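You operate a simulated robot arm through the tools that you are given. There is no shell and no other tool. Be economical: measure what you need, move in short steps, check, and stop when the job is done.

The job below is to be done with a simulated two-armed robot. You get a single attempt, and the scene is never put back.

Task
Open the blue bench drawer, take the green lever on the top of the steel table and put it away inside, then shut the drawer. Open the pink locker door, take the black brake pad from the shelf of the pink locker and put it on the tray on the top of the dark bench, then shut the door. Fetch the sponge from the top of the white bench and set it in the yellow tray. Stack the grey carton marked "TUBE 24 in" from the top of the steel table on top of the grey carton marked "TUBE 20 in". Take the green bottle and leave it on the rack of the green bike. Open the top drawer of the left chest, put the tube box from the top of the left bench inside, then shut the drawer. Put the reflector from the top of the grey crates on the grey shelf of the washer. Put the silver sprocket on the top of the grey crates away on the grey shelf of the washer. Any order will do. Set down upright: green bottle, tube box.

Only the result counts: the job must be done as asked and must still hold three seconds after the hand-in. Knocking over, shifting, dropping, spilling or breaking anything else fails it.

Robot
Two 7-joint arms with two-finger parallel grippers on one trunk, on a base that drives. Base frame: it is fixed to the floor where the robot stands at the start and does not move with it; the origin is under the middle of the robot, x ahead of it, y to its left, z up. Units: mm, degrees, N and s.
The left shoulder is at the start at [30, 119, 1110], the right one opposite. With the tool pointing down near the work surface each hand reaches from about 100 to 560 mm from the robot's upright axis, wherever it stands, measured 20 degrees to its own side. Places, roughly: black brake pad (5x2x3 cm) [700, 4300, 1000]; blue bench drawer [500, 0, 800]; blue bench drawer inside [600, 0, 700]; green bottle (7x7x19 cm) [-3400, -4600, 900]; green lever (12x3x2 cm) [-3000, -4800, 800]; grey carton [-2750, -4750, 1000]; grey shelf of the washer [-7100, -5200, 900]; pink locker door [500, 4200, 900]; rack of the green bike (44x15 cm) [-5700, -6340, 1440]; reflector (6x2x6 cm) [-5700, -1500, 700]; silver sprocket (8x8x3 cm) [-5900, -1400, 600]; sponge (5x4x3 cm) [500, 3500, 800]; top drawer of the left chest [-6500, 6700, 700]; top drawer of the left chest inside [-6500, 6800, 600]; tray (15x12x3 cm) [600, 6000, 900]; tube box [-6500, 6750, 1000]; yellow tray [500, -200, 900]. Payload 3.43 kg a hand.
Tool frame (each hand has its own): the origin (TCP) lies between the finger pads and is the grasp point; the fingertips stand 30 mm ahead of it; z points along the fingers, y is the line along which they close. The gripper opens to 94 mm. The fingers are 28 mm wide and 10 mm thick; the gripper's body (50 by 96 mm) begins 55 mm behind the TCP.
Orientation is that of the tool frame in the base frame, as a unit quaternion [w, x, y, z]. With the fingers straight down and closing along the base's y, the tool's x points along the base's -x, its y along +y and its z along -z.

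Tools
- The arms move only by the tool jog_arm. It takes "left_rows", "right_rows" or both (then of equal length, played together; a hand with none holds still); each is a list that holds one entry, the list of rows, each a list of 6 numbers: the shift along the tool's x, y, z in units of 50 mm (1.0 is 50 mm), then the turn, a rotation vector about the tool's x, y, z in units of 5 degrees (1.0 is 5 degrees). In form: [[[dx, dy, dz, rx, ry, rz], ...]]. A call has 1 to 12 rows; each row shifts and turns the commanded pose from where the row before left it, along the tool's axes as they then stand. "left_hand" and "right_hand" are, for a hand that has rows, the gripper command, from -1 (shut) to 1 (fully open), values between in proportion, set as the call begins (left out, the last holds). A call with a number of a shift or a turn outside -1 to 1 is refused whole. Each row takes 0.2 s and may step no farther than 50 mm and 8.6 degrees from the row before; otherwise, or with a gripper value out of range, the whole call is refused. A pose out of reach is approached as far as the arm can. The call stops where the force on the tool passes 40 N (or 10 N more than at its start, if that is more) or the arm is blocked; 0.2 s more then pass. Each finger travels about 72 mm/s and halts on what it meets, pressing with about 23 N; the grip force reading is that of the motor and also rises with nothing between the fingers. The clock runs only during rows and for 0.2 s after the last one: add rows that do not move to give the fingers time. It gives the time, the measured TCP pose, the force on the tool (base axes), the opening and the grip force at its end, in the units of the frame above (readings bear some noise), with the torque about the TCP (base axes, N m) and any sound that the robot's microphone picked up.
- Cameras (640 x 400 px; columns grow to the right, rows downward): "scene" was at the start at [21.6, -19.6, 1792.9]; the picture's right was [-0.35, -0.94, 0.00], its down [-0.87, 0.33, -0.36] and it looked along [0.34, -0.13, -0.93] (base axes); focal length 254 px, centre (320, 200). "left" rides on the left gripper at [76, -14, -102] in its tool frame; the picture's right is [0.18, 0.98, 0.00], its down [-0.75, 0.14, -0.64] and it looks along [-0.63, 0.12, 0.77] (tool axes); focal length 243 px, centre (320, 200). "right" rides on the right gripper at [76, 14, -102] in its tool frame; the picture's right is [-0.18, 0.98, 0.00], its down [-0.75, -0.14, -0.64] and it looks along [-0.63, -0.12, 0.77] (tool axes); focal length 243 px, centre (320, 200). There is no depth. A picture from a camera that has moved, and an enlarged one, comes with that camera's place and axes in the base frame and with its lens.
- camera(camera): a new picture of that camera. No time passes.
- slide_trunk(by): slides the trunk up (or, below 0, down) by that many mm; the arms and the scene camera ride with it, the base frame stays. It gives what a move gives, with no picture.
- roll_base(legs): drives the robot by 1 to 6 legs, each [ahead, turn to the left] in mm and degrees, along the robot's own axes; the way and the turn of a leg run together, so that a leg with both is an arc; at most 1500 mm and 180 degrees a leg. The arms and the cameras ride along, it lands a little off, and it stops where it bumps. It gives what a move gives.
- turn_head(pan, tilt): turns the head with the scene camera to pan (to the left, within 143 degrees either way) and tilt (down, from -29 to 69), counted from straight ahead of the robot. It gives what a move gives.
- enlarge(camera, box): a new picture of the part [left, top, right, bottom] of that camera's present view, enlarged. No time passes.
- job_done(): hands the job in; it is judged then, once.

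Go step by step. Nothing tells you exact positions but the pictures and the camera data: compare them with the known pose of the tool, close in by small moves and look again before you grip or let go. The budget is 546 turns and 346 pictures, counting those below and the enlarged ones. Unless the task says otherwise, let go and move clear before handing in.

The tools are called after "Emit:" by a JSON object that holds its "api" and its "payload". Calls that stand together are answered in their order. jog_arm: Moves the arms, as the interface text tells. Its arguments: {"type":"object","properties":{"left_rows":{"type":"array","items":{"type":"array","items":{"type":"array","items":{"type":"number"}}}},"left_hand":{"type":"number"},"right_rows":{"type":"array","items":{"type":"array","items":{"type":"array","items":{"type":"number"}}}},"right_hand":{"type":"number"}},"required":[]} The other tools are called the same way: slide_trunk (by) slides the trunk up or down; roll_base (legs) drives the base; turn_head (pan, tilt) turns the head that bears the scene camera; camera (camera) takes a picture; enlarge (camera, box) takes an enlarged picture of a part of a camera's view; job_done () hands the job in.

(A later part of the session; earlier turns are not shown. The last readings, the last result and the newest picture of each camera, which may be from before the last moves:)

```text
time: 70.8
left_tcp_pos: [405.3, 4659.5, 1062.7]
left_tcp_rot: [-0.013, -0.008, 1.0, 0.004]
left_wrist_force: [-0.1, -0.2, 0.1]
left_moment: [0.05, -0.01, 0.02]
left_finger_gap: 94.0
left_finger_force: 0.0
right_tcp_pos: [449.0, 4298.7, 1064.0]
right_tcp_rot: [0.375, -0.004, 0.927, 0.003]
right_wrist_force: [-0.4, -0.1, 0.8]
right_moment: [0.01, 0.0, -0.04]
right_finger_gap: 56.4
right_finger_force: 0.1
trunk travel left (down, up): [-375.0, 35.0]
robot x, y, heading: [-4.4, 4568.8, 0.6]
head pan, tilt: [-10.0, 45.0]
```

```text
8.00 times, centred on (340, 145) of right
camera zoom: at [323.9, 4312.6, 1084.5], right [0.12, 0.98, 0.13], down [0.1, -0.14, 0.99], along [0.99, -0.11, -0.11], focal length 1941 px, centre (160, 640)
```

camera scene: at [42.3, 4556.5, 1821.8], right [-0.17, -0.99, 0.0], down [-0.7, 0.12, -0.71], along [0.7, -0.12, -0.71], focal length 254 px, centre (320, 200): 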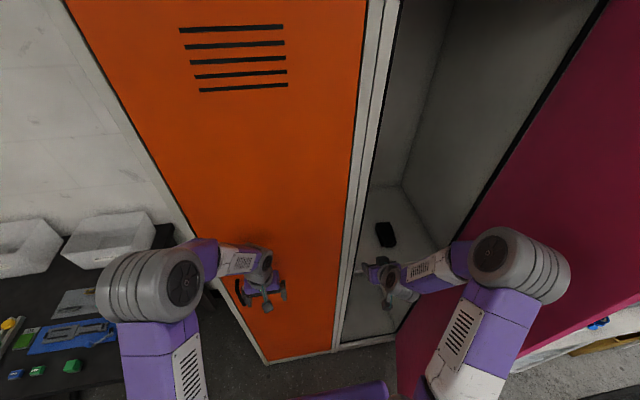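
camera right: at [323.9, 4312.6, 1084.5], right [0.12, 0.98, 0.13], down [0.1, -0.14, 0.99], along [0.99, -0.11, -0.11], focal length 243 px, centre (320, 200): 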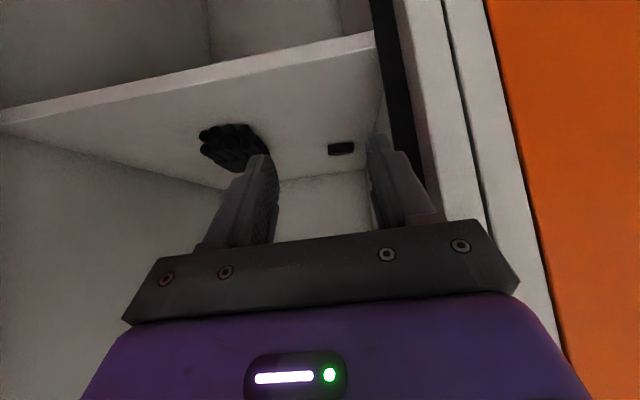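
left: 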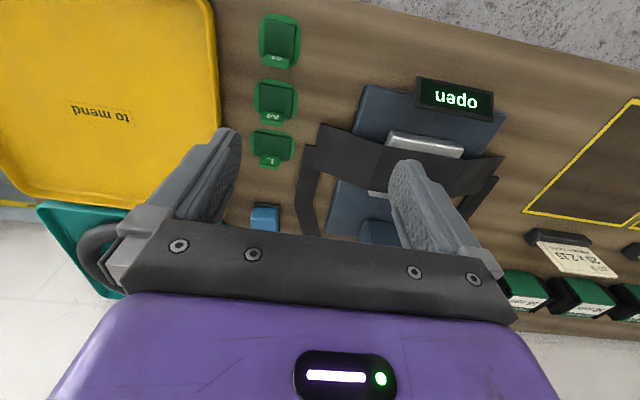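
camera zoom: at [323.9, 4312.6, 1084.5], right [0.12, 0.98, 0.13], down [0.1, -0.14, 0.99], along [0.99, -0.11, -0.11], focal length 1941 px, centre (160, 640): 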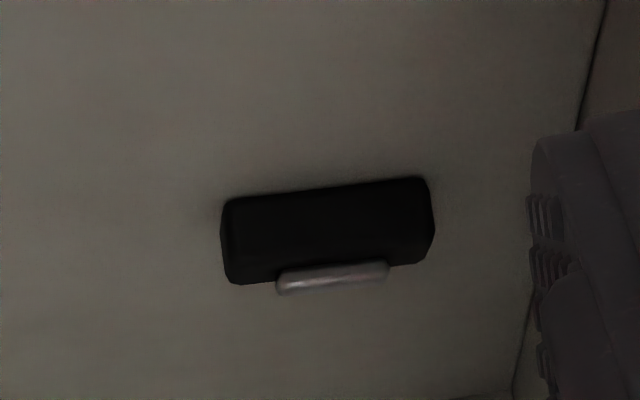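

Emit:
{"api": "jog_arm", "payload": {"right_rows": [[[-0.685, 0.07, 0.665, 0, 0, 0], [-0.685, 0.07, 0.665, 0, 0, 0], [-0.685, 0.07, 0.665, 0, 0, 0], [-0.685, 0.07, 0.665, 0, 0, 0]]], "right_hand": 0.36}}

Emit:
{"api": "camera", "payload": {"camera": "right"}}

```text
time: 71.8
left_tcp_pos: [407.4, 4662.4, 1062.9]
left_tcp_rot: [-0.014, -0.008, 1.0, 0.004]
left_wrist_force: [-0.7, -0.1, -0.5]
left_moment: [-0.02, -0.03, -0.03]
left_finger_gap: 94.0
left_finger_force: 0.0
right_tcp_pos: [640.7, 4314.6, 1062.2]
right_tcp_rot: [0.374, -0.005, 0.927, 0.002]
right_wrist_force: [0.0, 0.8, -0.6]
right_moment: [0.0, -0.02, -0.01]
right_finger_gap: 64.1
right_finger_force: 0.0
trunk travel left (down, up): [-375.0, 35.0]
robot x, y, heading: [-5.7, 4571.4, 0.3]
head pan, tilt: [-10.0, 45.0]
```

```text
313 pictures are left
camera right: at [515.2, 4327.5, 1082.9], right [0.12, 0.98, 0.13], down [0.1, -0.14, 0.99], along [0.99, -0.11, -0.12], focal length 243 px, centre (320, 200)
```

right: 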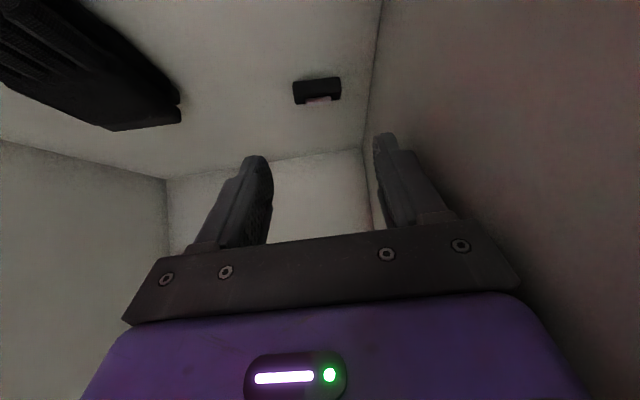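

Emit:
{"api": "jog_arm", "payload": {"right_rows": [[[0.08, 0, 0.78, 0, 0, 0], [0.08, 0, 0.78, 0, 0, 0]]]}}

Emit:
{"api": "camera", "payload": {"camera": "right"}}

```text
time: 72.4
left_tcp_pos: [407.0, 4660.7, 1064.7]
left_tcp_rot: [-0.014, -0.008, 1.0, 0.005]
left_wrist_force: [0.4, 0.6, -0.4]
left_moment: [-0.05, 0.02, 0.02]
left_finger_gap: 94.2
left_finger_force: 0.1
right_tcp_pos: [688.1, 4313.0, 1000.4]
right_tcp_rot: [0.374, -0.004, 0.927, 0.002]
right_wrist_force: [-0.8, 0.0, -0.4]
right_moment: [-0.01, -0.02, 0.0]
right_finger_gap: 63.9
right_finger_force: 0.1
trunk travel left (down, up): [-375.0, 35.0]
robot x, y, heading: [-5.9, 4570.7, 0.3]
head pan, tilt: [-10.0, 45.0]
```

```text
312 pictures are left
camera right: at [562.7, 4327.3, 1021.6], right [0.12, 0.98, 0.13], down [0.1, -0.14, 0.99], along [0.99, -0.11, -0.11], focal length 243 px, centre (320, 200)
```

right: 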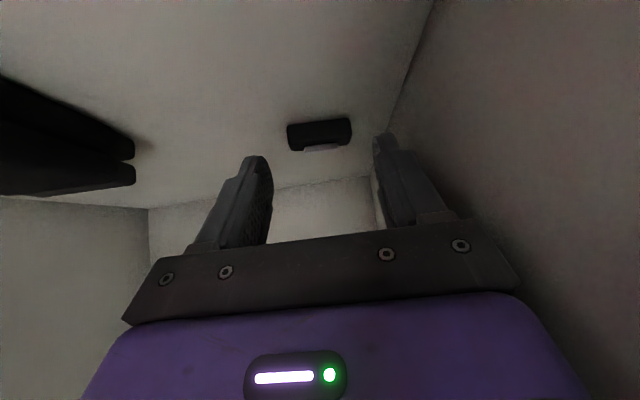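

Emit:
{"api": "jog_arm", "payload": {"right_rows": [[[0, 0.02, 0.3, 0, 0, 0], [0, 0.02, 0.25, 0, 0, 0]]]}}

Emit:
{"api": "camera", "payload": {"camera": "right"}}

```text
time: 73.0
left_tcp_pos: [404.3, 4660.3, 1063.9]
left_tcp_rot: [-0.013, -0.008, 1.0, 0.003]
left_wrist_force: [0.1, -0.3, 0.3]
left_moment: [0.04, 0.0, 0.0]
left_finger_gap: 93.9
left_finger_force: 0.1
right_tcp_pos: [706.9, 4318.2, 982.6]
right_tcp_rot: [0.374, -0.004, 0.927, 0.002]
right_wrist_force: [-0.8, -0.4, 0.0]
right_moment: [0.0, 0.02, -0.03]
right_finger_gap: 63.7
right_finger_force: 0.0
trunk travel left (down, up): [-375.0, 35.0]
robot x, y, heading: [-7.6, 4574.0, 0.3]
head pan, tilt: [-10.0, 45.0]
```

```text
311 pictures are left
camera right: at [581.8, 4330.8, 1002.4], right [0.12, 0.98, 0.13], down [0.1, -0.14, 0.99], along [0.99, -0.11, -0.11], focal length 243 px, centre (320, 200)
```

right: 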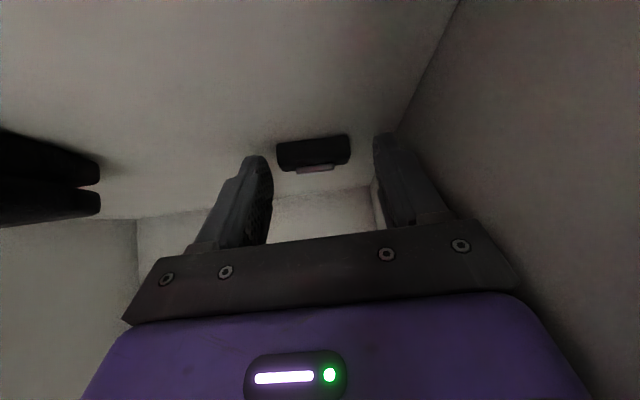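

Emit:
{"api": "jog_arm", "payload": {"right_rows": [[[-0.06, -0.06, 0.17, 0, 0, 0], [0, 0, 0, 0, 0, 0]]]}}

Emit:
{"api": "jog_arm", "payload": {"right_rows": [[[0, 0, 0, 0, 0, 0], [0, 0, 0, 0, 0, 0], [0, 0, 0, 0, 0, 0]]], "right_hand": -1}}

Emit:
{"api": "camera", "payload": {"camera": "right"}}

```text
time: 73.6
left_tcp_pos: [403.3, 4660.7, 1065.0]
left_tcp_rot: [-0.012, -0.008, 1.0, 0.004]
left_wrist_force: [-0.8, -0.8, 0.3]
left_moment: [-0.02, 0.01, -0.02]
left_finger_gap: 94.2
left_finger_force: 0.1
right_tcp_pos: [714.6, 4314.8, 980.6]
right_tcp_rot: [0.378, -0.004, 0.926, 0.002]
right_wrist_force: [-14.9, 0.6, 17.5]
right_moment: [0.31, 0.23, 0.22]
right_finger_gap: 64.3
right_finger_force: 0.1
trunk travel left (down, up): [-375.0, 35.0]
robot x, y, heading: [-9.4, 4568.3, 0.3]
head pan, tilt: [-10.0, 45.0]
```

```text
time: 74.4
left_tcp_pos: [404.1, 4662.3, 1064.6]
left_tcp_rot: [-0.012, -0.008, 1.0, 0.003]
left_wrist_force: [0.4, -0.2, 0.3]
left_moment: [0.02, 0.01, 0.01]
left_finger_gap: 93.7
left_finger_force: 0.0
right_tcp_pos: [714.9, 4316.9, 981.1]
right_tcp_rot: [0.378, -0.004, 0.926, 0.002]
right_wrist_force: [-7.2, 5.1, 20.5]
right_moment: [0.39, 0.01, 0.19]
right_finger_gap: 44.3
right_finger_force: 23.0
trunk travel left (down, up): [-375.0, 35.0]
robot x, y, heading: [-9.0, 4571.1, 0.5]
head pan, tilt: [-10.0, 45.0]
```

```text
310 pictures are left
camera right: at [588.7, 4329.8, 1000.8], right [0.12, 0.98, 0.13], down [0.09, -0.14, 0.99], along [0.99, -0.11, -0.11], focal length 243 px, centre (320, 200)
```

right: 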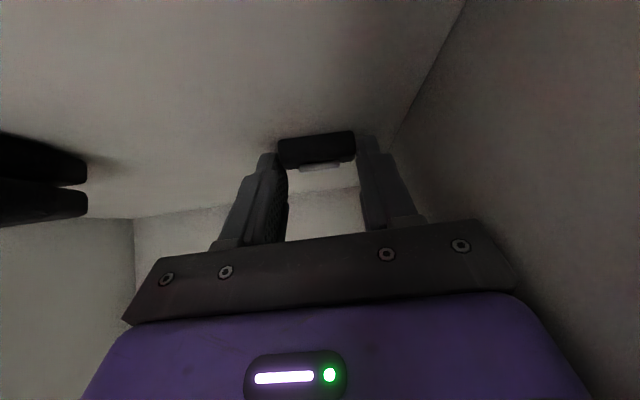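

Emit:
{"api": "jog_arm", "payload": {"right_rows": [[[-0.4, 0, -0.4, 0, 0, 0], [-0.56, 0, -0.57, 0, 0, 0], [-0.56, 0, -0.57, 0, 0, 0], [0.69, 0, -0.66, 0, 0, 0], [0.69, 0, -0.66, 0, 0, 0], [0.69, 0, -0.66, 0, 0, 0], [0.69, 0, -0.66, 0, 0, 0], [0.69, 0, -0.66, 0, 0, 0], [0.69, 0, -0.66, 0, 0, 0]]]}}

Emit:
{"api": "camera", "payload": {"camera": "right"}}

```text
time: 76.4
left_tcp_pos: [405.0, 4660.7, 1063.5]
left_tcp_rot: [-0.013, -0.008, 1.0, 0.004]
left_wrist_force: [-0.3, 0.2, 0.6]
left_moment: [0.01, -0.04, -0.02]
left_finger_gap: 94.1
left_finger_force: 0.1
right_tcp_pos: [428.7, 4312.8, 1084.8]
right_tcp_rot: [0.375, -0.004, 0.927, 0.001]
right_wrist_force: [-0.1, -0.4, -0.5]
right_moment: [0.01, 0.0, 0.02]
right_finger_gap: 43.8
right_finger_force: 22.6
trunk travel left (down, up): [-375.0, 35.0]
robot x, y, heading: [-7.2, 4572.1, 0.6]
head pan, tilt: [-10.0, 45.0]
```

```text
309 pictures are left
camera right: at [303.6, 4325.3, 1105.3], right [0.12, 0.98, 0.13], down [0.1, -0.14, 0.99], along [0.99, -0.11, -0.11], focal length 243 px, centre (320, 200)
```

right: 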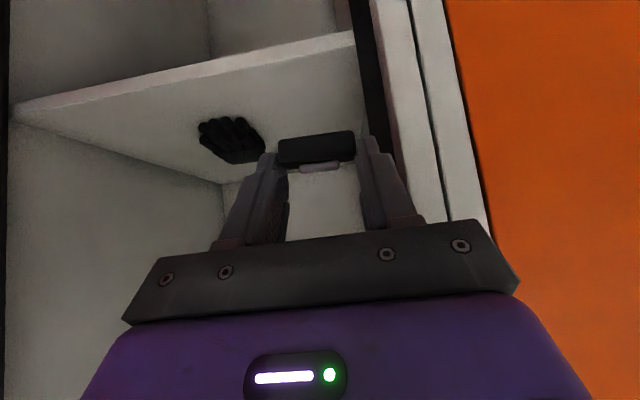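

Pad secured. I'll back away from the locker and look towards the dark bench.

Emit:
{"api": "roll_base", "payload": {"legs": [[-170, 0]]}}

Emit:
{"api": "turn_head", "payload": {"pan": 65, "tilt": 30}}

Emit:
{"api": "camera", "payload": {"camera": "scene"}}

```text
time: 77.9
left_tcp_pos: [236.5, 4660.3, 1064.6]
left_tcp_rot: [-0.013, -0.009, 1.0, 0.004]
left_wrist_force: [-0.9, -0.3, 1.2]
left_moment: [0.03, 0.02, 0.02]
left_finger_gap: 94.2
left_finger_force: 0.1
right_tcp_pos: [264.0, 4312.4, 1085.9]
right_tcp_rot: [0.375, -0.005, 0.927, 0.003]
right_wrist_force: [-0.6, 0.3, 0.0]
right_moment: [-0.02, 0.01, -0.01]
right_finger_gap: 44.0
right_finger_force: 22.7
trunk travel left (down, up): [-375.0, 35.0]
robot x, y, heading: [-175.0, 4572.5, 0.4]
head pan, tilt: [-10.0, 45.0]
```

```text
time: 79.3
left_tcp_pos: [238.6, 4660.7, 1062.5]
left_tcp_rot: [-0.013, -0.008, 1.0, 0.004]
left_wrist_force: [0.0, 0.3, -0.2]
left_moment: [0.01, 0.03, -0.02]
left_finger_gap: 93.9
left_finger_force: 0.1
right_tcp_pos: [263.9, 4311.6, 1084.9]
right_tcp_rot: [0.375, -0.006, 0.927, 0.003]
right_wrist_force: [0.3, -0.2, 0.4]
right_moment: [0.02, -0.02, 0.0]
right_finger_gap: 43.7
right_finger_force: 23.5
trunk travel left (down, up): [-375.0, 35.0]
robot x, y, heading: [-173.6, 4571.9, 0.6]
head pan, tilt: [65.0, 30.0]
```

```text
308 pictures are left
camera scene: at [-167.4, 4651.2, 1844.4], right [0.91, -0.42, 0.0], down [-0.21, -0.45, -0.87], along [0.36, 0.79, -0.5], focal length 254 px, centre (320, 200)
```

scene: 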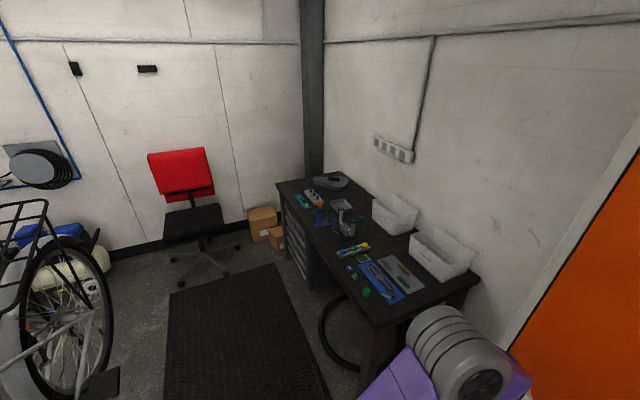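

Emit:
{"api": "enlarge", "payload": {"camera": "scene", "box": [270, 160, 430, 310]}}

```text
2.67 times, centred on (350, 235) of scene
camera zoom: at [-167.4, 4651.2, 1844.4], right [0.91, -0.42, 0.0], down [-0.21, -0.45, -0.87], along [0.36, 0.79, -0.5], focal length 676 px, centre (240, 107)
```

zoom: 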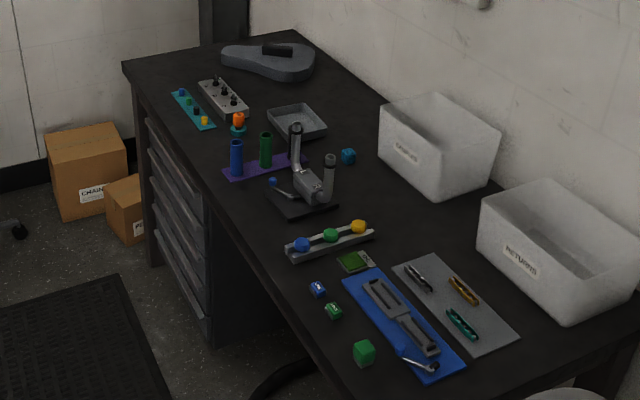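

Emit:
{"api": "turn_head", "payload": {"pan": 125, "tilt": 35}}

Emit:
{"api": "camera", "payload": {"camera": "scene"}}

Emit:
{"api": "turn_head", "payload": {"pan": 30, "tilt": 60}}

Emit:
{"api": "camera", "payload": {"camera": "scene"}}

```text
time: 80.6
left_tcp_pos: [237.3, 4660.1, 1063.0]
left_tcp_rot: [-0.014, -0.009, 1.0, 0.005]
left_wrist_force: [-0.2, -0.1, 0.3]
left_moment: [0.01, 0.01, 0.01]
left_finger_gap: 94.2
left_finger_force: 0.1
right_tcp_pos: [265.4, 4311.8, 1084.3]
right_tcp_rot: [0.376, -0.005, 0.927, 0.002]
right_wrist_force: [-0.2, -0.3, 0.1]
right_moment: [0.02, 0.02, -0.01]
right_finger_gap: 43.9
right_finger_force: 22.8
trunk travel left (down, up): [-375.0, 35.0]
robot x, y, heading: [-172.8, 4570.0, 0.5]
head pan, tilt: [125.0, 35.0]
```

```text
306 pictures are left
camera scene: at [-256.0, 4640.8, 1836.6], right [0.82, 0.58, 0.0], down [0.33, -0.47, -0.82], along [-0.47, 0.67, -0.57], focal length 254 px, centre (320, 200)
```

scene: 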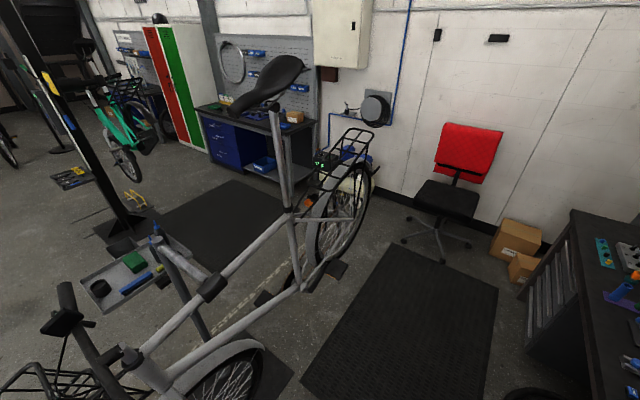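

```text
time: 82.3
left_tcp_pos: [237.7, 4660.5, 1064.0]
left_tcp_rot: [-0.012, -0.009, 1.0, 0.004]
left_wrist_force: [-0.6, -0.5, 0.2]
left_moment: [-0.02, 0.01, -0.04]
left_finger_gap: 94.1
left_finger_force: 0.0
right_tcp_pos: [263.5, 4311.9, 1084.1]
right_tcp_rot: [0.375, -0.004, 0.927, 0.002]
right_wrist_force: [-0.1, 0.1, -1.4]
right_moment: [0.03, 0.02, -0.02]
right_finger_gap: 43.2
right_finger_force: 22.6
trunk travel left (down, up): [-375.0, 35.0]
robot x, y, heading: [-176.3, 4568.5, 0.1]
head pan, tilt: [30.0, 60.0]
```

```text
305 pictures are left
camera scene: at [-147.6, 4602.8, 1802.3], right [0.51, -0.86, 0.0], down [-0.75, -0.44, -0.5], along [0.43, 0.25, -0.87], focal length 254 px, centre (320, 200)
```

scene: 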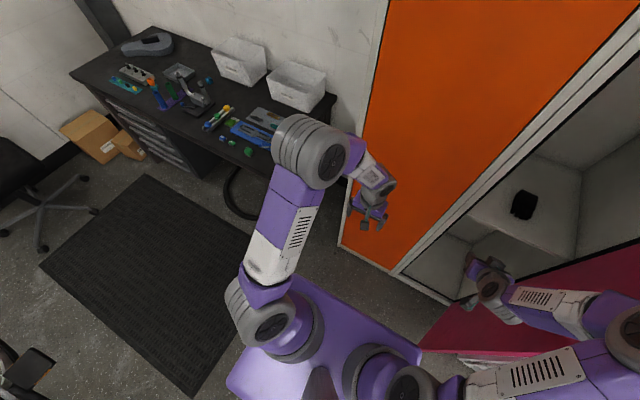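

Emit:
{"api": "roll_base", "payload": {"legs": [[0, 80], [300, 0], [0, 13], [1190, 0]]}}

Emit:
{"api": "turn_head", "payload": {"pan": -50, "tilt": 50}}

Emit:
{"api": "camera", "payload": {"camera": "scene"}}

```text
time: 94.3
left_tcp_pos: [-309.2, 6468.9, 1063.8]
left_tcp_rot: [0.013, 0.731, -0.682, 0.006]
left_wrist_force: [0.1, -1.0, 0.6]
left_moment: [0.0, 0.02, -0.03]
left_finger_gap: 94.2
left_finger_force: 0.2
right_tcp_pos: [38.8, 6513.9, 1085.7]
right_tcp_rot: [-0.256, 0.677, -0.634, -0.273]
right_wrist_force: [-0.1, 0.9, -0.3]
right_moment: [0.01, 0.0, -0.02]
right_finger_gap: 43.0
right_finger_force: 23.2
trunk travel left (down, up): [-375.0, 35.0]
robot x, y, heading: [-196.0, 6062.4, 93.5]
head pan, tilt: [30.0, 60.0]
```

```text
time: 95.8
left_tcp_pos: [-309.2, 6469.5, 1063.7]
left_tcp_rot: [0.012, 0.731, -0.682, 0.007]
left_wrist_force: [-0.3, 0.4, -0.5]
left_moment: [0.0, -0.03, 0.02]
left_finger_gap: 93.8
left_finger_force: 0.1
right_tcp_pos: [39.8, 6514.1, 1083.7]
right_tcp_rot: [-0.256, 0.677, -0.634, -0.273]
right_wrist_force: [0.9, -1.0, 0.6]
right_moment: [-0.02, -0.01, -0.03]
right_finger_gap: 43.0
right_finger_force: 23.3
trunk travel left (down, up): [-375.0, 35.0]
robot x, y, heading: [-196.2, 6061.6, 93.5]
head pan, tilt: [-50.0, 50.0]
```

```text
304 pictures are left
camera scene: at [-138.3, 6085.9, 1814.8], right [0.69, -0.73, 0.0], down [-0.56, -0.53, -0.64], along [0.47, 0.44, -0.77], focal length 254 px, centre (320, 200)
```

scene: 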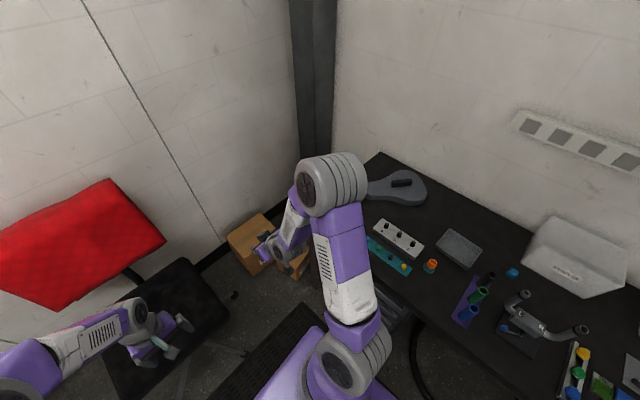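

Emit:
{"api": "roll_base", "payload": {"legs": [[0, -93]]}}

Emit:
{"api": "turn_head", "payload": {"pan": -10, "tilt": 50}}

Emit:
{"api": "camera", "payload": {"camera": "scene"}}

```text
time: 100.2
left_tcp_pos: [216.3, 6157.0, 1064.7]
left_tcp_rot: [-0.013, -0.012, 1.0, 0.005]
left_wrist_force: [-0.6, 0.0, 0.4]
left_moment: [-0.01, 0.0, 0.03]
left_finger_gap: 94.0
left_finger_force: 0.1
right_tcp_pos: [245.0, 5809.4, 1083.7]
right_tcp_rot: [0.375, -0.009, 0.927, 0.004]
right_wrist_force: [0.9, 0.0, -1.7]
right_moment: [0.0, -0.01, -0.02]
right_finger_gap: 42.9
right_finger_force: 23.1
trunk travel left (down, up): [-375.0, 35.0]
robot x, y, heading: [-195.1, 6063.7, 0.8]
head pan, tilt: [-50.0, 50.0]
```

```text
time: 101.2
left_tcp_pos: [216.5, 6156.8, 1063.8]
left_tcp_rot: [-0.013, -0.012, 1.0, 0.005]
left_wrist_force: [0.2, -0.5, -0.2]
left_moment: [-0.01, 0.0, -0.02]
left_finger_gap: 93.9
left_finger_force: 0.0
right_tcp_pos: [245.5, 5808.5, 1085.6]
right_tcp_rot: [0.374, -0.009, 0.927, 0.004]
right_wrist_force: [0.4, 0.0, -0.1]
right_moment: [-0.02, 0.01, 0.01]
right_finger_gap: 42.9
right_finger_force: 23.2
trunk travel left (down, up): [-375.0, 35.0]
robot x, y, heading: [-196.5, 6061.9, 0.9]
head pan, tilt: [-10.0, 50.0]
```

```text
303 pictures are left
camera scene: at [-149.9, 6050.0, 1814.8], right [-0.16, -0.99, 0.0], down [-0.76, 0.12, -0.64], along [0.63, -0.1, -0.77], focal length 254 px, centre (320, 200)
```

scene: 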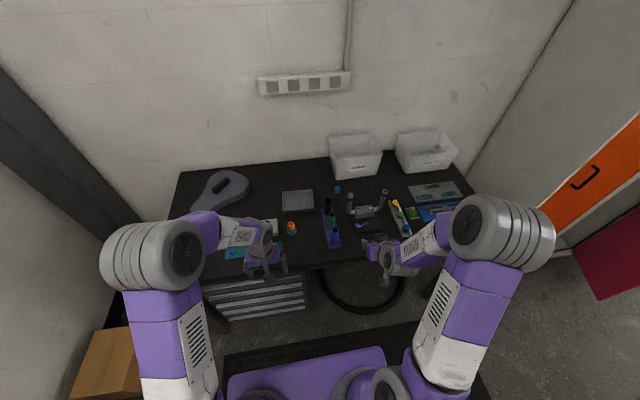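

Emit:
{"api": "enlarge", "payload": {"camera": "scene", "box": [220, 170, 400, 280]}}

Emit:
{"api": "roll_base", "payload": {"legs": [[140, 0]]}}

```text
3.56 times, centred on (310, 225) of scene
camera zoom: at [-149.9, 6050.0, 1814.8], right [-0.16, -0.99, 0.0], down [-0.76, 0.12, -0.64], along [0.63, -0.1, -0.77], focal length 901 px, centre (356, 111)
```

zoom: 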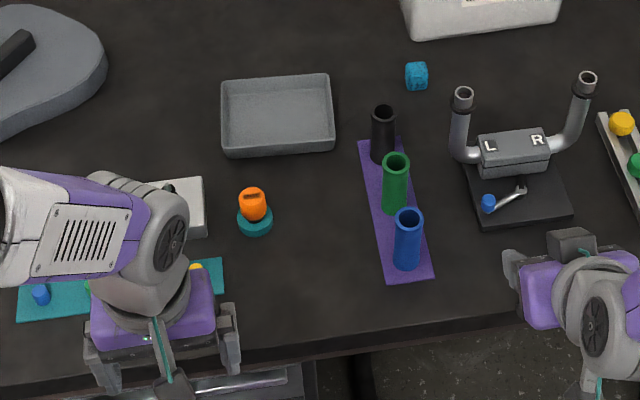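

```text
time: 102.6
left_tcp_pos: [354.7, 6161.8, 1064.8]
left_tcp_rot: [-0.013, -0.014, 1.0, 0.004]
left_wrist_force: [0.2, -0.3, 0.2]
left_moment: [-0.02, 0.02, 0.02]
left_finger_gap: 94.2
left_finger_force: 0.2
right_tcp_pos: [385.4, 5812.5, 1084.1]
right_tcp_rot: [0.375, -0.01, 0.927, 0.005]
right_wrist_force: [-0.8, 0.2, 0.1]
right_moment: [0.01, -0.02, 0.0]
right_finger_gap: 42.8
right_finger_force: 23.1
trunk travel left (down, up): [-375.0, 35.0]
robot x, y, heading: [-57.6, 6067.4, 1.1]
head pan, tilt: [-10.0, 50.0]
```

Emit:
{"api": "jog_arm", "payload": {"right_rows": [[[-0.441, 0.622, 0.427, 0, 0, 0], [-0.441, 0.622, 0.427, 0, 0, 0], [-0.441, 0.622, 0.427, 0, 0, 0], [-0.441, 0.622, 0.427, 0, 0, 0], [-0.441, 0.622, 0.427, 0, 0, 0], [-0.441, 0.622, 0.427, 0, 0, 0], [-0.441, 0.622, 0.427, 0, 0, 0]]], "left_rows": [[[0, 0.8, 0, 0, 0, 0], [0, 0.8, 0, 0, 0, 0], [0, 0.4, 0, 0, 0, 0], [0, 0, 0, 0, 0, 0], [0, 0, 0, 0, 0, 0], [0, 0, 0, 0, 0, 0], [0, 0, 0, 0, 0, 0]]]}}

Emit:
{"api": "camera", "payload": {"camera": "scene"}}

Emit:
{"api": "camera", "payload": {"camera": "right"}}

```text
time: 104.2
left_tcp_pos: [351.0, 6260.4, 1065.0]
left_tcp_rot: [-0.014, -0.014, 1.0, 0.004]
left_wrist_force: [-0.1, -0.2, 0.0]
left_moment: [0.01, 0.03, 0.0]
left_finger_gap: 93.7
left_finger_force: 0.1
right_tcp_pos: [595.6, 6036.4, 1085.5]
right_tcp_rot: [0.374, -0.011, 0.927, 0.004]
right_wrist_force: [0.2, 0.5, -0.1]
right_moment: [-0.01, -0.01, 0.01]
right_finger_gap: 42.5
right_finger_force: 22.4
trunk travel left (down, up): [-375.0, 35.0]
robot x, y, heading: [-57.1, 6066.1, 1.2]
head pan, tilt: [-10.0, 50.0]
```

```text
301 pictures are left
camera scene: at [-10.2, 6054.4, 1814.8], right [-0.15, -0.99, 0.0], down [-0.76, 0.12, -0.64], along [0.63, -0.1, -0.77], focal length 254 px, centre (320, 200)
```

scene: 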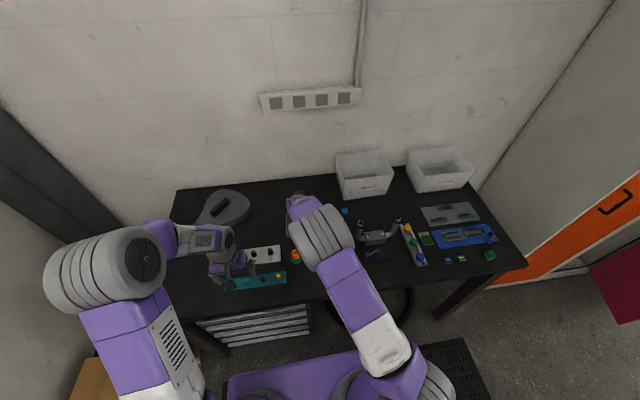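

```text
300 pictures are left
camera right: at [468.8, 6048.2, 1105.5], right [0.11, 0.99, 0.13], down [0.1, -0.14, 0.99], along [0.99, -0.1, -0.11], focal length 243 px, centre (320, 200)
```

right: 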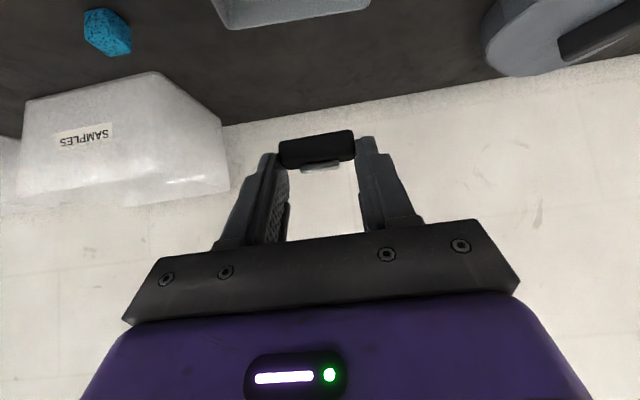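

Emit:
{"api": "jog_arm", "payload": {"right_rows": [[[0.556, -0.02, 0.575, 0, 0, 0], [0.556, 0, 0.575, 0, 0, 0], [0.556, 0, 0.575, 0, 0, 0]]]}}

Emit:
{"api": "camera", "payload": {"camera": "right"}}

```text
time: 105.0
left_tcp_pos: [352.4, 6260.2, 1064.9]
left_tcp_rot: [-0.014, -0.015, 1.0, 0.003]
left_wrist_force: [-0.5, 0.2, -0.5]
left_moment: [0.01, 0.04, -0.01]
left_finger_gap: 94.0
left_finger_force: 0.1
right_tcp_pos: [595.0, 6034.5, 964.9]
right_tcp_rot: [0.374, -0.01, 0.927, 0.005]
right_wrist_force: [-0.4, -0.2, -0.4]
right_moment: [0.03, 0.01, 0.02]
right_finger_gap: 42.6
right_finger_force: 22.9
trunk travel left (down, up): [-375.0, 35.0]
robot x, y, heading: [-56.9, 6068.5, 0.9]
head pan, tilt: [-10.0, 50.0]
```

```text
299 pictures are left
camera right: at [468.2, 6046.0, 986.5], right [0.11, 0.99, 0.13], down [0.1, -0.14, 0.99], along [0.99, -0.1, -0.11], focal length 243 px, centre (320, 200)
```

right: 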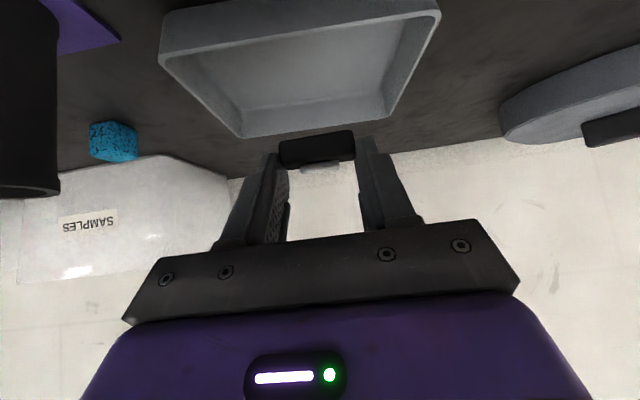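

Emit:
{"api": "jog_arm", "payload": {"right_rows": [[[0, -0.36, 0, 0, 0, 0], [0.417, 0, 0.431, 0, 0, 0], [0.28, 0, 0.29, 0, 0, 0]]]}}

Emit:
{"api": "camera", "payload": {"camera": "right"}}

```text
time: 105.8
left_tcp_pos: [352.3, 6259.7, 1064.6]
left_tcp_rot: [-0.014, -0.014, 1.0, 0.004]
left_wrist_force: [-0.2, 0.5, -0.4]
left_moment: [-0.07, 0.01, 0.01]
left_finger_gap: 94.0
left_finger_force: 0.1
right_tcp_pos: [595.6, 6014.9, 914.2]
right_tcp_rot: [0.375, -0.01, 0.927, 0.004]
right_wrist_force: [-0.4, -1.1, 0.2]
right_moment: [0.02, 0.01, -0.02]
right_finger_gap: 42.8
right_finger_force: 23.0
trunk travel left (down, up): [-375.0, 35.0]
robot x, y, heading: [-54.4, 6063.2, 1.2]
head pan, tilt: [-10.0, 50.0]
```

```text
298 pictures are left
camera right: at [469.6, 6026.8, 935.3], right [0.11, 0.99, 0.13], down [0.1, -0.14, 0.99], along [0.99, -0.1, -0.11], focal length 243 px, centre (320, 200)
```

right: 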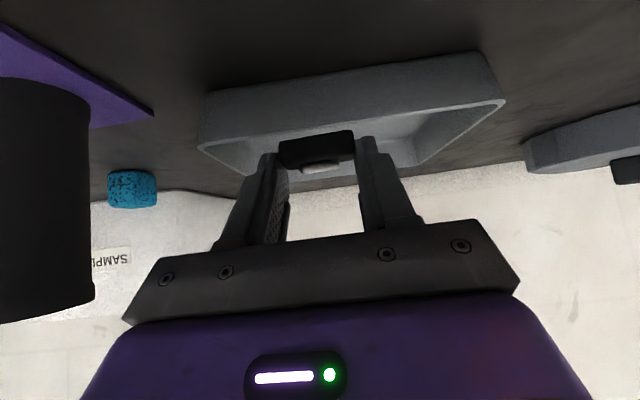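

Nearly at the tray floor. I'll descend the last bit in small steps until contact.

Emit:
{"api": "jog_arm", "payload": {"right_rows": [[[0.07, 0, 0.072, 0, 0, 0], [0.07, 0, 0.072, 0, 0, 0]]]}}

Emit:
{"api": "enlarge", "payload": {"camera": "right", "box": [180, 30, 520, 230]}}

```text
time: 106.4
left_tcp_pos: [353.6, 6259.1, 1066.1]
left_tcp_rot: [-0.013, -0.014, 1.0, 0.003]
left_wrist_force: [0.5, -0.6, 0.9]
left_moment: [0.03, -0.01, 0.07]
left_finger_gap: 94.0
left_finger_force: 0.0
right_tcp_pos: [595.4, 6015.9, 904.9]
right_tcp_rot: [0.375, -0.01, 0.927, 0.004]
right_wrist_force: [0.1, -0.2, -0.2]
right_moment: [0.02, 0.01, 0.01]
right_finger_gap: 42.8
right_finger_force: 22.9
trunk travel left (down, up): [-375.0, 35.0]
robot x, y, heading: [-54.4, 6065.7, 1.2]
head pan, tilt: [-10.0, 50.0]
```

```text
1.88 times, centred on (350, 130) of right
camera zoom: at [469.4, 6028.2, 925.2], right [0.11, 0.99, 0.13], down [0.1, -0.14, 0.99], along [0.99, -0.1, -0.11], focal length 457 px, centre (264, 332)
```

zoom: 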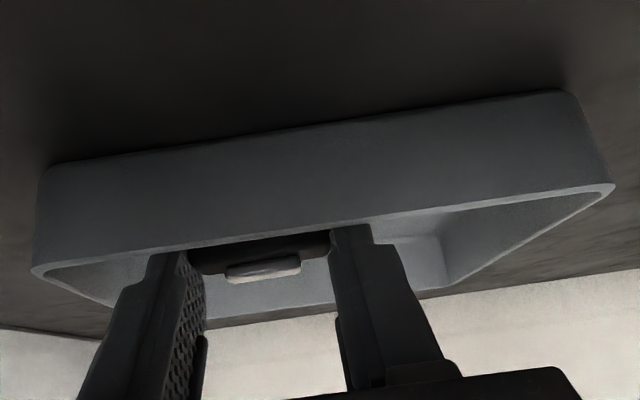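

Emit:
{"api": "jog_arm", "payload": {"right_rows": [[[-0.17, 0, 0.17, 0, 0, 0], [0.07, 0, 0.072, 0, 0, 0], [0.07, 0, 0.072, 0, 0, 0]]]}}

Emit:
{"api": "enlarge", "payload": {"camera": "right", "box": [180, 30, 520, 230]}}

```text
time: 107.2
left_tcp_pos: [352.1, 6259.3, 1065.0]
left_tcp_rot: [-0.013, -0.013, 1.0, 0.003]
left_wrist_force: [-0.5, -0.6, -0.4]
left_moment: [0.03, -0.03, -0.04]
left_finger_gap: 93.9
left_finger_force: 0.0
right_tcp_pos: [607.5, 6017.2, 895.9]
right_tcp_rot: [0.377, -0.011, 0.926, 0.005]
right_wrist_force: [-2.6, -0.7, 6.8]
right_moment: [0.01, -0.05, 0.03]
right_finger_gap: 42.9
right_finger_force: 22.9
trunk travel left (down, up): [-375.0, 35.0]
robot x, y, heading: [-57.1, 6067.0, 0.9]
head pan, tilt: [-10.0, 50.0]
```

```text
1.88 times, centred on (350, 130) of right
camera zoom: at [480.9, 6028.9, 915.5], right [0.11, 0.99, 0.13], down [0.09, -0.14, 0.99], along [0.99, -0.1, -0.11], focal length 457 px, centre (264, 332)
```

zoom: 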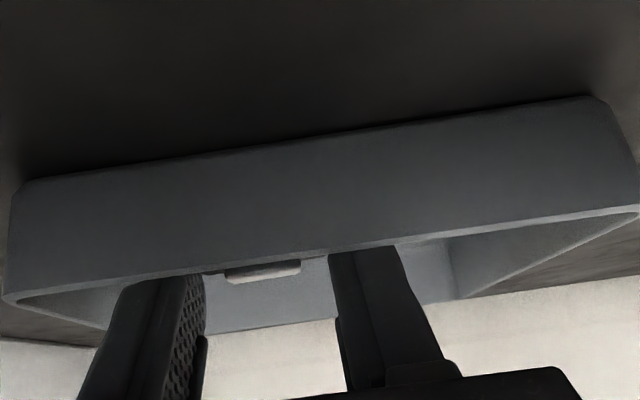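

Emit:
{"api": "jog_arm", "payload": {"right_rows": [[[0, 0, 0, 0, 0, 0], [0, 0, 0, 0, 0, 0]]], "right_hand": 0.2}}

Emit:
{"api": "jog_arm", "payload": {"right_rows": [[[-0.14, 0, -0.144, 0, 0, 0], [-0.56, 0, -0.57, 0, 0, 0], [-0.56, 0, -0.57, 0, 0, 0], [-0.56, 0, -0.57, 0, 0, 0], [-0.56, 0, -0.57, 0, 0, 0]]]}}

Emit:
{"api": "camera", "payload": {"camera": "right"}}

```text
time: 107.8
left_tcp_pos: [351.7, 6260.7, 1064.4]
left_tcp_rot: [-0.013, -0.014, 1.0, 0.003]
left_wrist_force: [-0.4, -1.0, -0.4]
left_moment: [-0.03, -0.02, 0.0]
left_finger_gap: 94.2
left_finger_force: 0.2
right_tcp_pos: [606.2, 6018.0, 894.7]
right_tcp_rot: [0.376, -0.01, 0.927, 0.004]
right_wrist_force: [1.1, 2.5, 7.1]
right_moment: [0.01, -0.13, 0.04]
right_finger_gap: 55.1
right_finger_force: 0.1
trunk travel left (down, up): [-375.0, 35.0]
robot x, y, heading: [-54.8, 6069.5, 1.2]
head pan, tilt: [-10.0, 50.0]
```

```text
time: 109.0
left_tcp_pos: [351.0, 6259.7, 1063.7]
left_tcp_rot: [-0.014, -0.014, 1.0, 0.004]
left_wrist_force: [-0.5, -0.5, -0.3]
left_moment: [0.0, -0.02, -0.02]
left_finger_gap: 94.0
left_finger_force: 0.0
right_tcp_pos: [606.9, 6017.0, 1062.7]
right_tcp_rot: [0.374, -0.01, 0.927, 0.004]
right_wrist_force: [-0.3, -0.5, -0.2]
right_moment: [-0.04, 0.01, -0.03]
right_finger_gap: 56.5
right_finger_force: 0.1
trunk travel left (down, up): [-375.0, 35.0]
robot x, y, heading: [-60.4, 6066.7, 1.0]
head pan, tilt: [-10.0, 50.0]
```

```text
295 pictures are left
camera right: at [481.1, 6029.0, 1083.7], right [0.11, 0.99, 0.13], down [0.1, -0.14, 0.99], along [0.99, -0.1, -0.11], focal length 243 px, centre (320, 200)
```

right: 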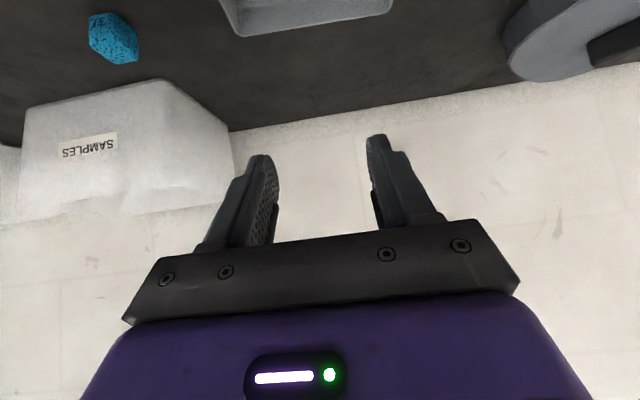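

Emit:
{"api": "jog_arm", "payload": {"right_rows": [[[0.441, -0.622, -0.427, 0, 0, 0], [0.441, -0.622, -0.427, 0, 0, 0], [0.441, -0.622, -0.427, 0, 0, 0], [0.441, -0.622, -0.427, 0, 0, 0], [0.441, -0.622, -0.427, 0, 0, 0], [0.441, -0.622, -0.427, 0, 0, 0], [0.441, -0.622, -0.427, 0, 0, 0]]], "left_rows": [[[0, 0, 0, 0, 0, 0], [0, 0, 0, 0, 0, 0], [0, 0, 0, 0, 0, 0], [0, 0, 0, 0, 0, 0], [0, -0.8, 0, 0, 0, 0], [0, -0.8, 0, 0, 0, 0], [0, -0.4, 0, 0, 0, 0]]]}}

Emit:
{"api": "enlarge", "payload": {"camera": "scene", "box": [200, 160, 420, 300]}}

```text
time: 110.6
left_tcp_pos: [353.5, 6160.4, 1063.2]
left_tcp_rot: [-0.013, -0.015, 1.0, 0.004]
left_wrist_force: [-0.7, -0.3, 0.0]
left_moment: [-0.02, -0.02, -0.04]
left_finger_gap: 94.0
left_finger_force: 0.1
right_tcp_pos: [398.7, 5793.2, 1065.5]
right_tcp_rot: [0.375, -0.011, 0.927, 0.005]
right_wrist_force: [0.7, 0.2, -1.0]
right_moment: [0.03, -0.01, 0.01]
right_finger_gap: 56.7
right_finger_force: 0.1
trunk travel left (down, up): [-375.0, 35.0]
robot x, y, heading: [-56.4, 6069.6, 0.8]
head pan, tilt: [-10.0, 50.0]
```

```text
2.86 times, centred on (310, 230) of scene
camera zoom: at [-12.5, 6050.8, 1814.9], right [-0.15, -0.99, 0.0], down [-0.76, 0.12, -0.64], along [0.64, -0.1, -0.77], focal length 724 px, centre (349, 114)
```

zoom: 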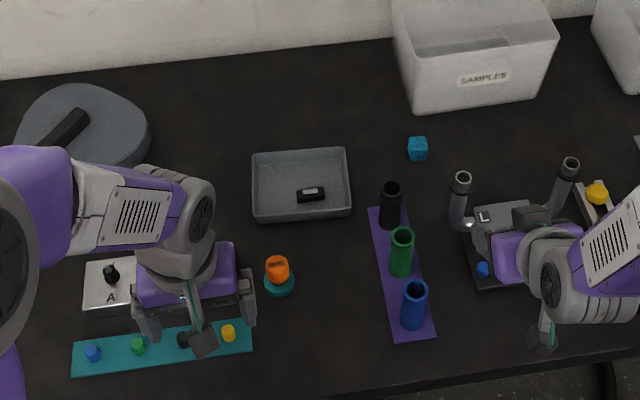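

Pad sits in the tray. I'll retrace my path back to the locker to shut the door.

Emit:
{"api": "roll_base", "payload": {"legs": [[-140, 0], [0, 92.5], [-1190, 0], [0, -13], [-300, 0], [0, -80]]}}

Emit:
{"api": "turn_head", "payload": {"pan": -25, "tilt": 45}}

Emit:
{"api": "camera", "payload": {"camera": "scene"}}

```text
time: 127.4
left_tcp_pos: [273.8, 4691.2, 1064.1]
left_tcp_rot: [-0.012, -0.032, 0.999, 0.004]
left_wrist_force: [-0.3, 0.4, 0.2]
left_moment: [-0.01, 0.01, 0.0]
left_finger_gap: 93.8
left_finger_force: 0.1
right_tcp_pos: [331.3, 4326.5, 1064.3]
right_tcp_rot: [0.375, -0.027, 0.927, 0.012]
right_wrist_force: [0.9, 0.4, 0.0]
right_moment: [0.0, 0.02, 0.0]
right_finger_gap: 56.5
right_finger_force: 0.1
trunk travel left (down, up): [-375.0, 35.0]
robot x, y, heading: [-134.0, 4578.2, 3.1]
head pan, tilt: [-10.0, 50.0]
```

```text
time: 128.1
left_tcp_pos: [274.3, 4691.3, 1063.6]
left_tcp_rot: [-0.013, -0.032, 0.999, 0.003]
left_wrist_force: [-0.6, -0.4, 0.0]
left_moment: [-0.05, 0.0, 0.01]
left_finger_gap: 94.1
left_finger_force: 0.1
right_tcp_pos: [331.9, 4326.5, 1063.9]
right_tcp_rot: [0.374, -0.027, 0.927, 0.012]
right_wrist_force: [0.0, 0.2, -0.3]
right_moment: [0.0, -0.04, -0.02]
right_finger_gap: 56.7
right_finger_force: 0.1
trunk travel left (down, up): [-375.0, 35.0]
robot x, y, heading: [-132.1, 4578.5, 3.0]
head pan, tilt: [-25.0, 45.0]
```

```text
293 pictures are left
camera scene: at [-88.3, 4549.3, 1821.7], right [-0.37, -0.93, 0.0], down [-0.66, 0.26, -0.71], along [0.66, -0.26, -0.71], focal length 254 px, centre (320, 200)
```

scene: 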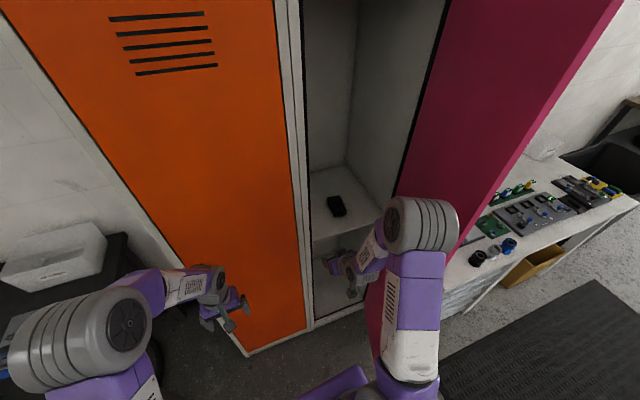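

Emit:
{"api": "jog_arm", "payload": {"right_rows": [[[0.36, 0, -0.347, 0, 1, 0], [0.389, 0, -0.315, 0, 1, 0], [0.415, 0, -0.28, 0, 1, 0], [0.437, 0, -0.242, 0, 1, 0], [0.457, 0, -0.203, 0, 1, 0], [0.473, 0, -0.163, 0, 1, 0], [0.485, 0, -0.121, 0, 1, 0], [0.494, 0, -0.078, 0, 1, 0], [0.499, 0, -0.035, 0, 0.8, 0]]], "right_hand": -1}}

Emit:
{"api": "jog_arm", "payload": {"right_rows": [[[0.7, -0.5, 0, 0, 0, 0], [0.7, -0.5, 0, 0, 0, 0], [0.7, -0.5, 0, 0, 0, 0], [0.1, -0.75, 0, 0, 0, 0], [0.1, -0.75, 0, 0, 0, 0], [0.1, -0.75, 0, 0, 0, 0], [0.1, -0.75, 0, 0, 0, 0]]]}}

Emit:
{"api": "turn_head", "payload": {"pan": -50, "tilt": 55}}

Emit:
{"api": "camera", "payload": {"camera": "scene"}}

```text
time: 130.1
left_tcp_pos: [273.3, 4692.2, 1063.7]
left_tcp_rot: [-0.013, -0.032, 0.999, 0.003]
left_wrist_force: [0.0, -0.8, 0.6]
left_moment: [0.02, 0.0, -0.01]
left_finger_gap: 94.0
left_finger_force: 0.0
right_tcp_pos: [127.7, 4302.3, 1065.0]
right_tcp_rot: [-0.001, -0.029, 1.0, 0.002]
right_wrist_force: [-0.2, -0.6, 0.3]
right_moment: [0.0, 0.01, -0.03]
right_finger_gap: 0.0
right_finger_force: 23.2
right hand out of reach, approached as far as the arm can: row 7, 8, 9
trunk travel left (down, up): [-375.0, 35.0]
robot x, y, heading: [-131.9, 4579.4, 3.3]
head pan, tilt: [-25.0, 45.0]
```

```text
time: 131.7
left_tcp_pos: [274.1, 4691.4, 1062.5]
left_tcp_rot: [-0.014, -0.032, 0.999, 0.004]
left_wrist_force: [-0.2, 0.5, -0.4]
left_moment: [0.02, -0.01, 0.01]
left_finger_gap: 93.8
left_finger_force: 0.0
right_tcp_pos: [36.4, 4056.4, 1065.6]
right_tcp_rot: [0.001, -0.03, 1.0, 0.001]
right_wrist_force: [-0.7, 0.1, -0.6]
right_moment: [0.05, 0.01, 0.0]
right_finger_gap: 0.1
right_finger_force: 23.2
right hand out of reach, approached as far as the arm can: row 1, 2
trunk travel left (down, up): [-375.0, 35.0]
robot x, y, heading: [-133.6, 4585.3, 3.1]
head pan, tilt: [-25.0, 45.0]
```

```text
time: 132.6
left_tcp_pos: [274.1, 4693.5, 1063.6]
left_tcp_rot: [-0.013, -0.033, 0.999, 0.004]
left_wrist_force: [-0.3, 0.4, 0.2]
left_moment: [-0.01, -0.02, -0.01]
left_finger_gap: 93.8
left_finger_force: 0.0
right_tcp_pos: [37.7, 4058.8, 1065.5]
right_tcp_rot: [0.001, -0.03, 1.0, 0.0]
right_wrist_force: [0.3, -0.7, -0.1]
right_moment: [-0.02, 0.0, -0.02]
right_finger_gap: 0.0
right_finger_force: 22.9
trunk travel left (down, up): [-375.0, 35.0]
robot x, y, heading: [-131.9, 4584.6, 3.3]
head pan, tilt: [-50.0, 55.0]
```

```text
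292 pictures are left
camera scene: at [-114.3, 4526.8, 1808.4], right [-0.73, -0.68, 0.0], down [-0.56, 0.6, -0.57], along [0.39, -0.42, -0.82], focal length 254 px, centre (320, 200)
```

scene: 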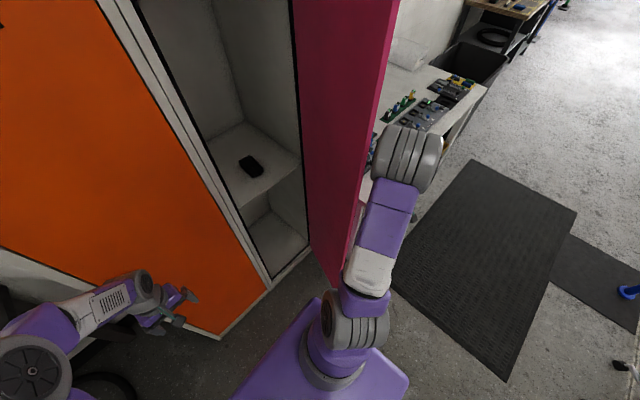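

Emit:
{"api": "jog_arm", "payload": {"right_rows": [[[0, 0, -0.65, 0, 0, 0], [0, 0, -0.65, 0, 0, 0], [-0.7, -0.3, 0, 0, 0, 0], [-0.7, -0.3, 0, 0, 0, 0]]]}}

Emit:
{"api": "jog_arm", "payload": {"right_rows": [[[0.09, 0.77, 0, 0, 0, 0], [-0.325, 0.73, 0, 0, 0, 0], [-0.325, 0.73, 0, 0, 0, 0], [-0.325, 0.73, 0, 0, 0, 0], [-0.66, 0.637, 0, 0, 0, 0], [-0.66, 0.637, 0, 0, 0, 0], [-0.66, 0.637, 0, 0, 0, 0]]]}}

Emit:
{"api": "camera", "payload": {"camera": "scene"}}

```text
time: 133.6
left_tcp_pos: [274.4, 4692.3, 1062.9]
left_tcp_rot: [-0.013, -0.033, 0.999, 0.003]
left_wrist_force: [-0.4, -0.3, 0.2]
left_moment: [-0.04, -0.04, -0.02]
left_finger_gap: 93.9
left_finger_force: 0.1
right_tcp_pos: [107.8, 4031.4, 1129.7]
right_tcp_rot: [0.0, -0.029, 1.0, 0.001]
right_wrist_force: [0.3, -0.5, -0.7]
right_moment: [0.02, -0.01, -0.03]
right_finger_gap: 0.0
right_finger_force: 22.8
trunk travel left (down, up): [-375.0, 35.0]
robot x, y, heading: [-133.1, 4580.2, 3.0]
head pan, tilt: [-50.0, 55.0]
```

```text
time: 135.2
left_tcp_pos: [274.6, 4693.3, 1062.4]
left_tcp_rot: [-0.015, -0.032, 0.999, 0.004]
left_wrist_force: [-0.5, 0.3, 0.8]
left_moment: [-0.03, 0.04, 0.0]
left_finger_gap: 94.2
left_finger_force: 0.2
right_tcp_pos: [237.1, 4284.5, 1130.7]
right_tcp_rot: [-0.001, -0.029, 1.0, -0.001]
right_wrist_force: [-0.3, -0.4, -0.1]
right_moment: [-0.05, 0.01, -0.02]
right_finger_gap: 0.3
right_finger_force: 22.7
trunk travel left (down, up): [-375.0, 35.0]
robot x, y, heading: [-135.6, 4582.9, 3.4]
head pan, tilt: [-50.0, 55.0]
```

```text
291 pictures are left
camera scene: at [-112.9, 4527.9, 1808.3], right [-0.73, -0.68, 0.0], down [-0.56, 0.6, -0.57], along [0.39, -0.42, -0.82], focal length 254 px, centre (320, 200)
```

scene: 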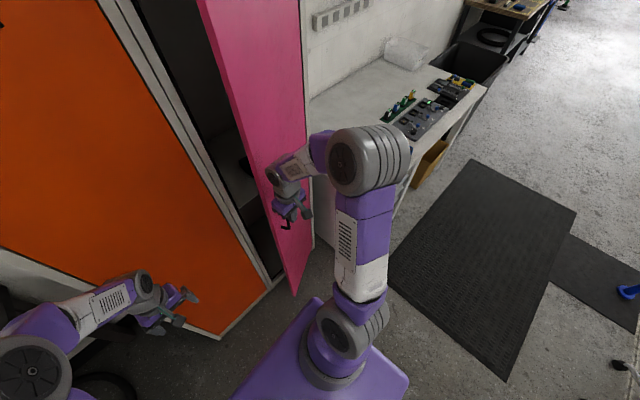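

Emit:
{"api": "jog_arm", "payload": {"right_rows": [[[-0.614, 0.304, 0, 0, 0, 0], [-0.614, 0.304, 0, 0, 0, 0], [-0.614, 0.304, 0, 0, 0, 0], [-0.8, 0.1, 0, 0, 0, 0], [-0.8, 0.1, 0, 0, 0, 0], [-0.8, 0, 0, 0, 0, 0]]]}}

Emit:
{"api": "camera", "payload": {"camera": "scene"}}

```text
time: 136.6
left_tcp_pos: [272.7, 4691.4, 1063.2]
left_tcp_rot: [-0.012, -0.032, 0.999, 0.003]
left_wrist_force: [0.6, -0.3, -1.3]
left_moment: [-0.02, 0.12, 0.0]
left_finger_gap: 93.9
left_finger_force: 0.0
right_tcp_pos: [424.8, 4349.6, 1132.7]
right_tcp_rot: [-0.017, -0.033, 0.999, 0.0]
right_wrist_force: [-44.4, 1.8, 19.0]
right_moment: [-0.18, -5.09, 0.57]
right_finger_gap: 0.0
right_finger_force: 23.1
trunk travel left (down, up): [-375.0, 35.0]
robot x, y, heading: [-133.9, 4583.8, 3.2]
head pan, tilt: [-50.0, 55.0]
stopped in row 6 (right hand): the force on the tool passed its limit at 110 N (the readings are from after the stop); the commanded pose is now the measured one
```

```text
290 pictures are left
camera scene: at [-117.0, 4526.9, 1808.4], right [-0.73, -0.68, 0.0], down [-0.56, 0.6, -0.57], along [0.39, -0.42, -0.82], focal length 254 px, centre (320, 200)
```

scene: 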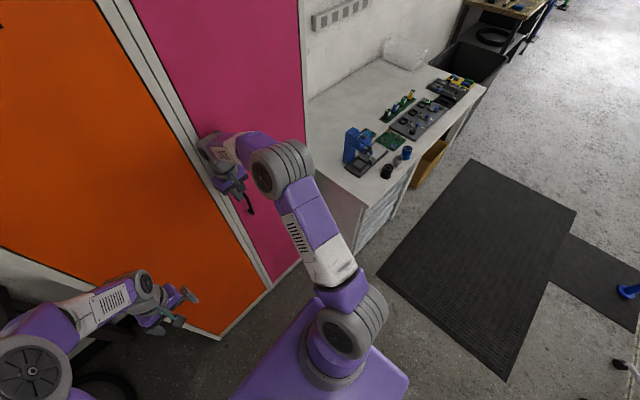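

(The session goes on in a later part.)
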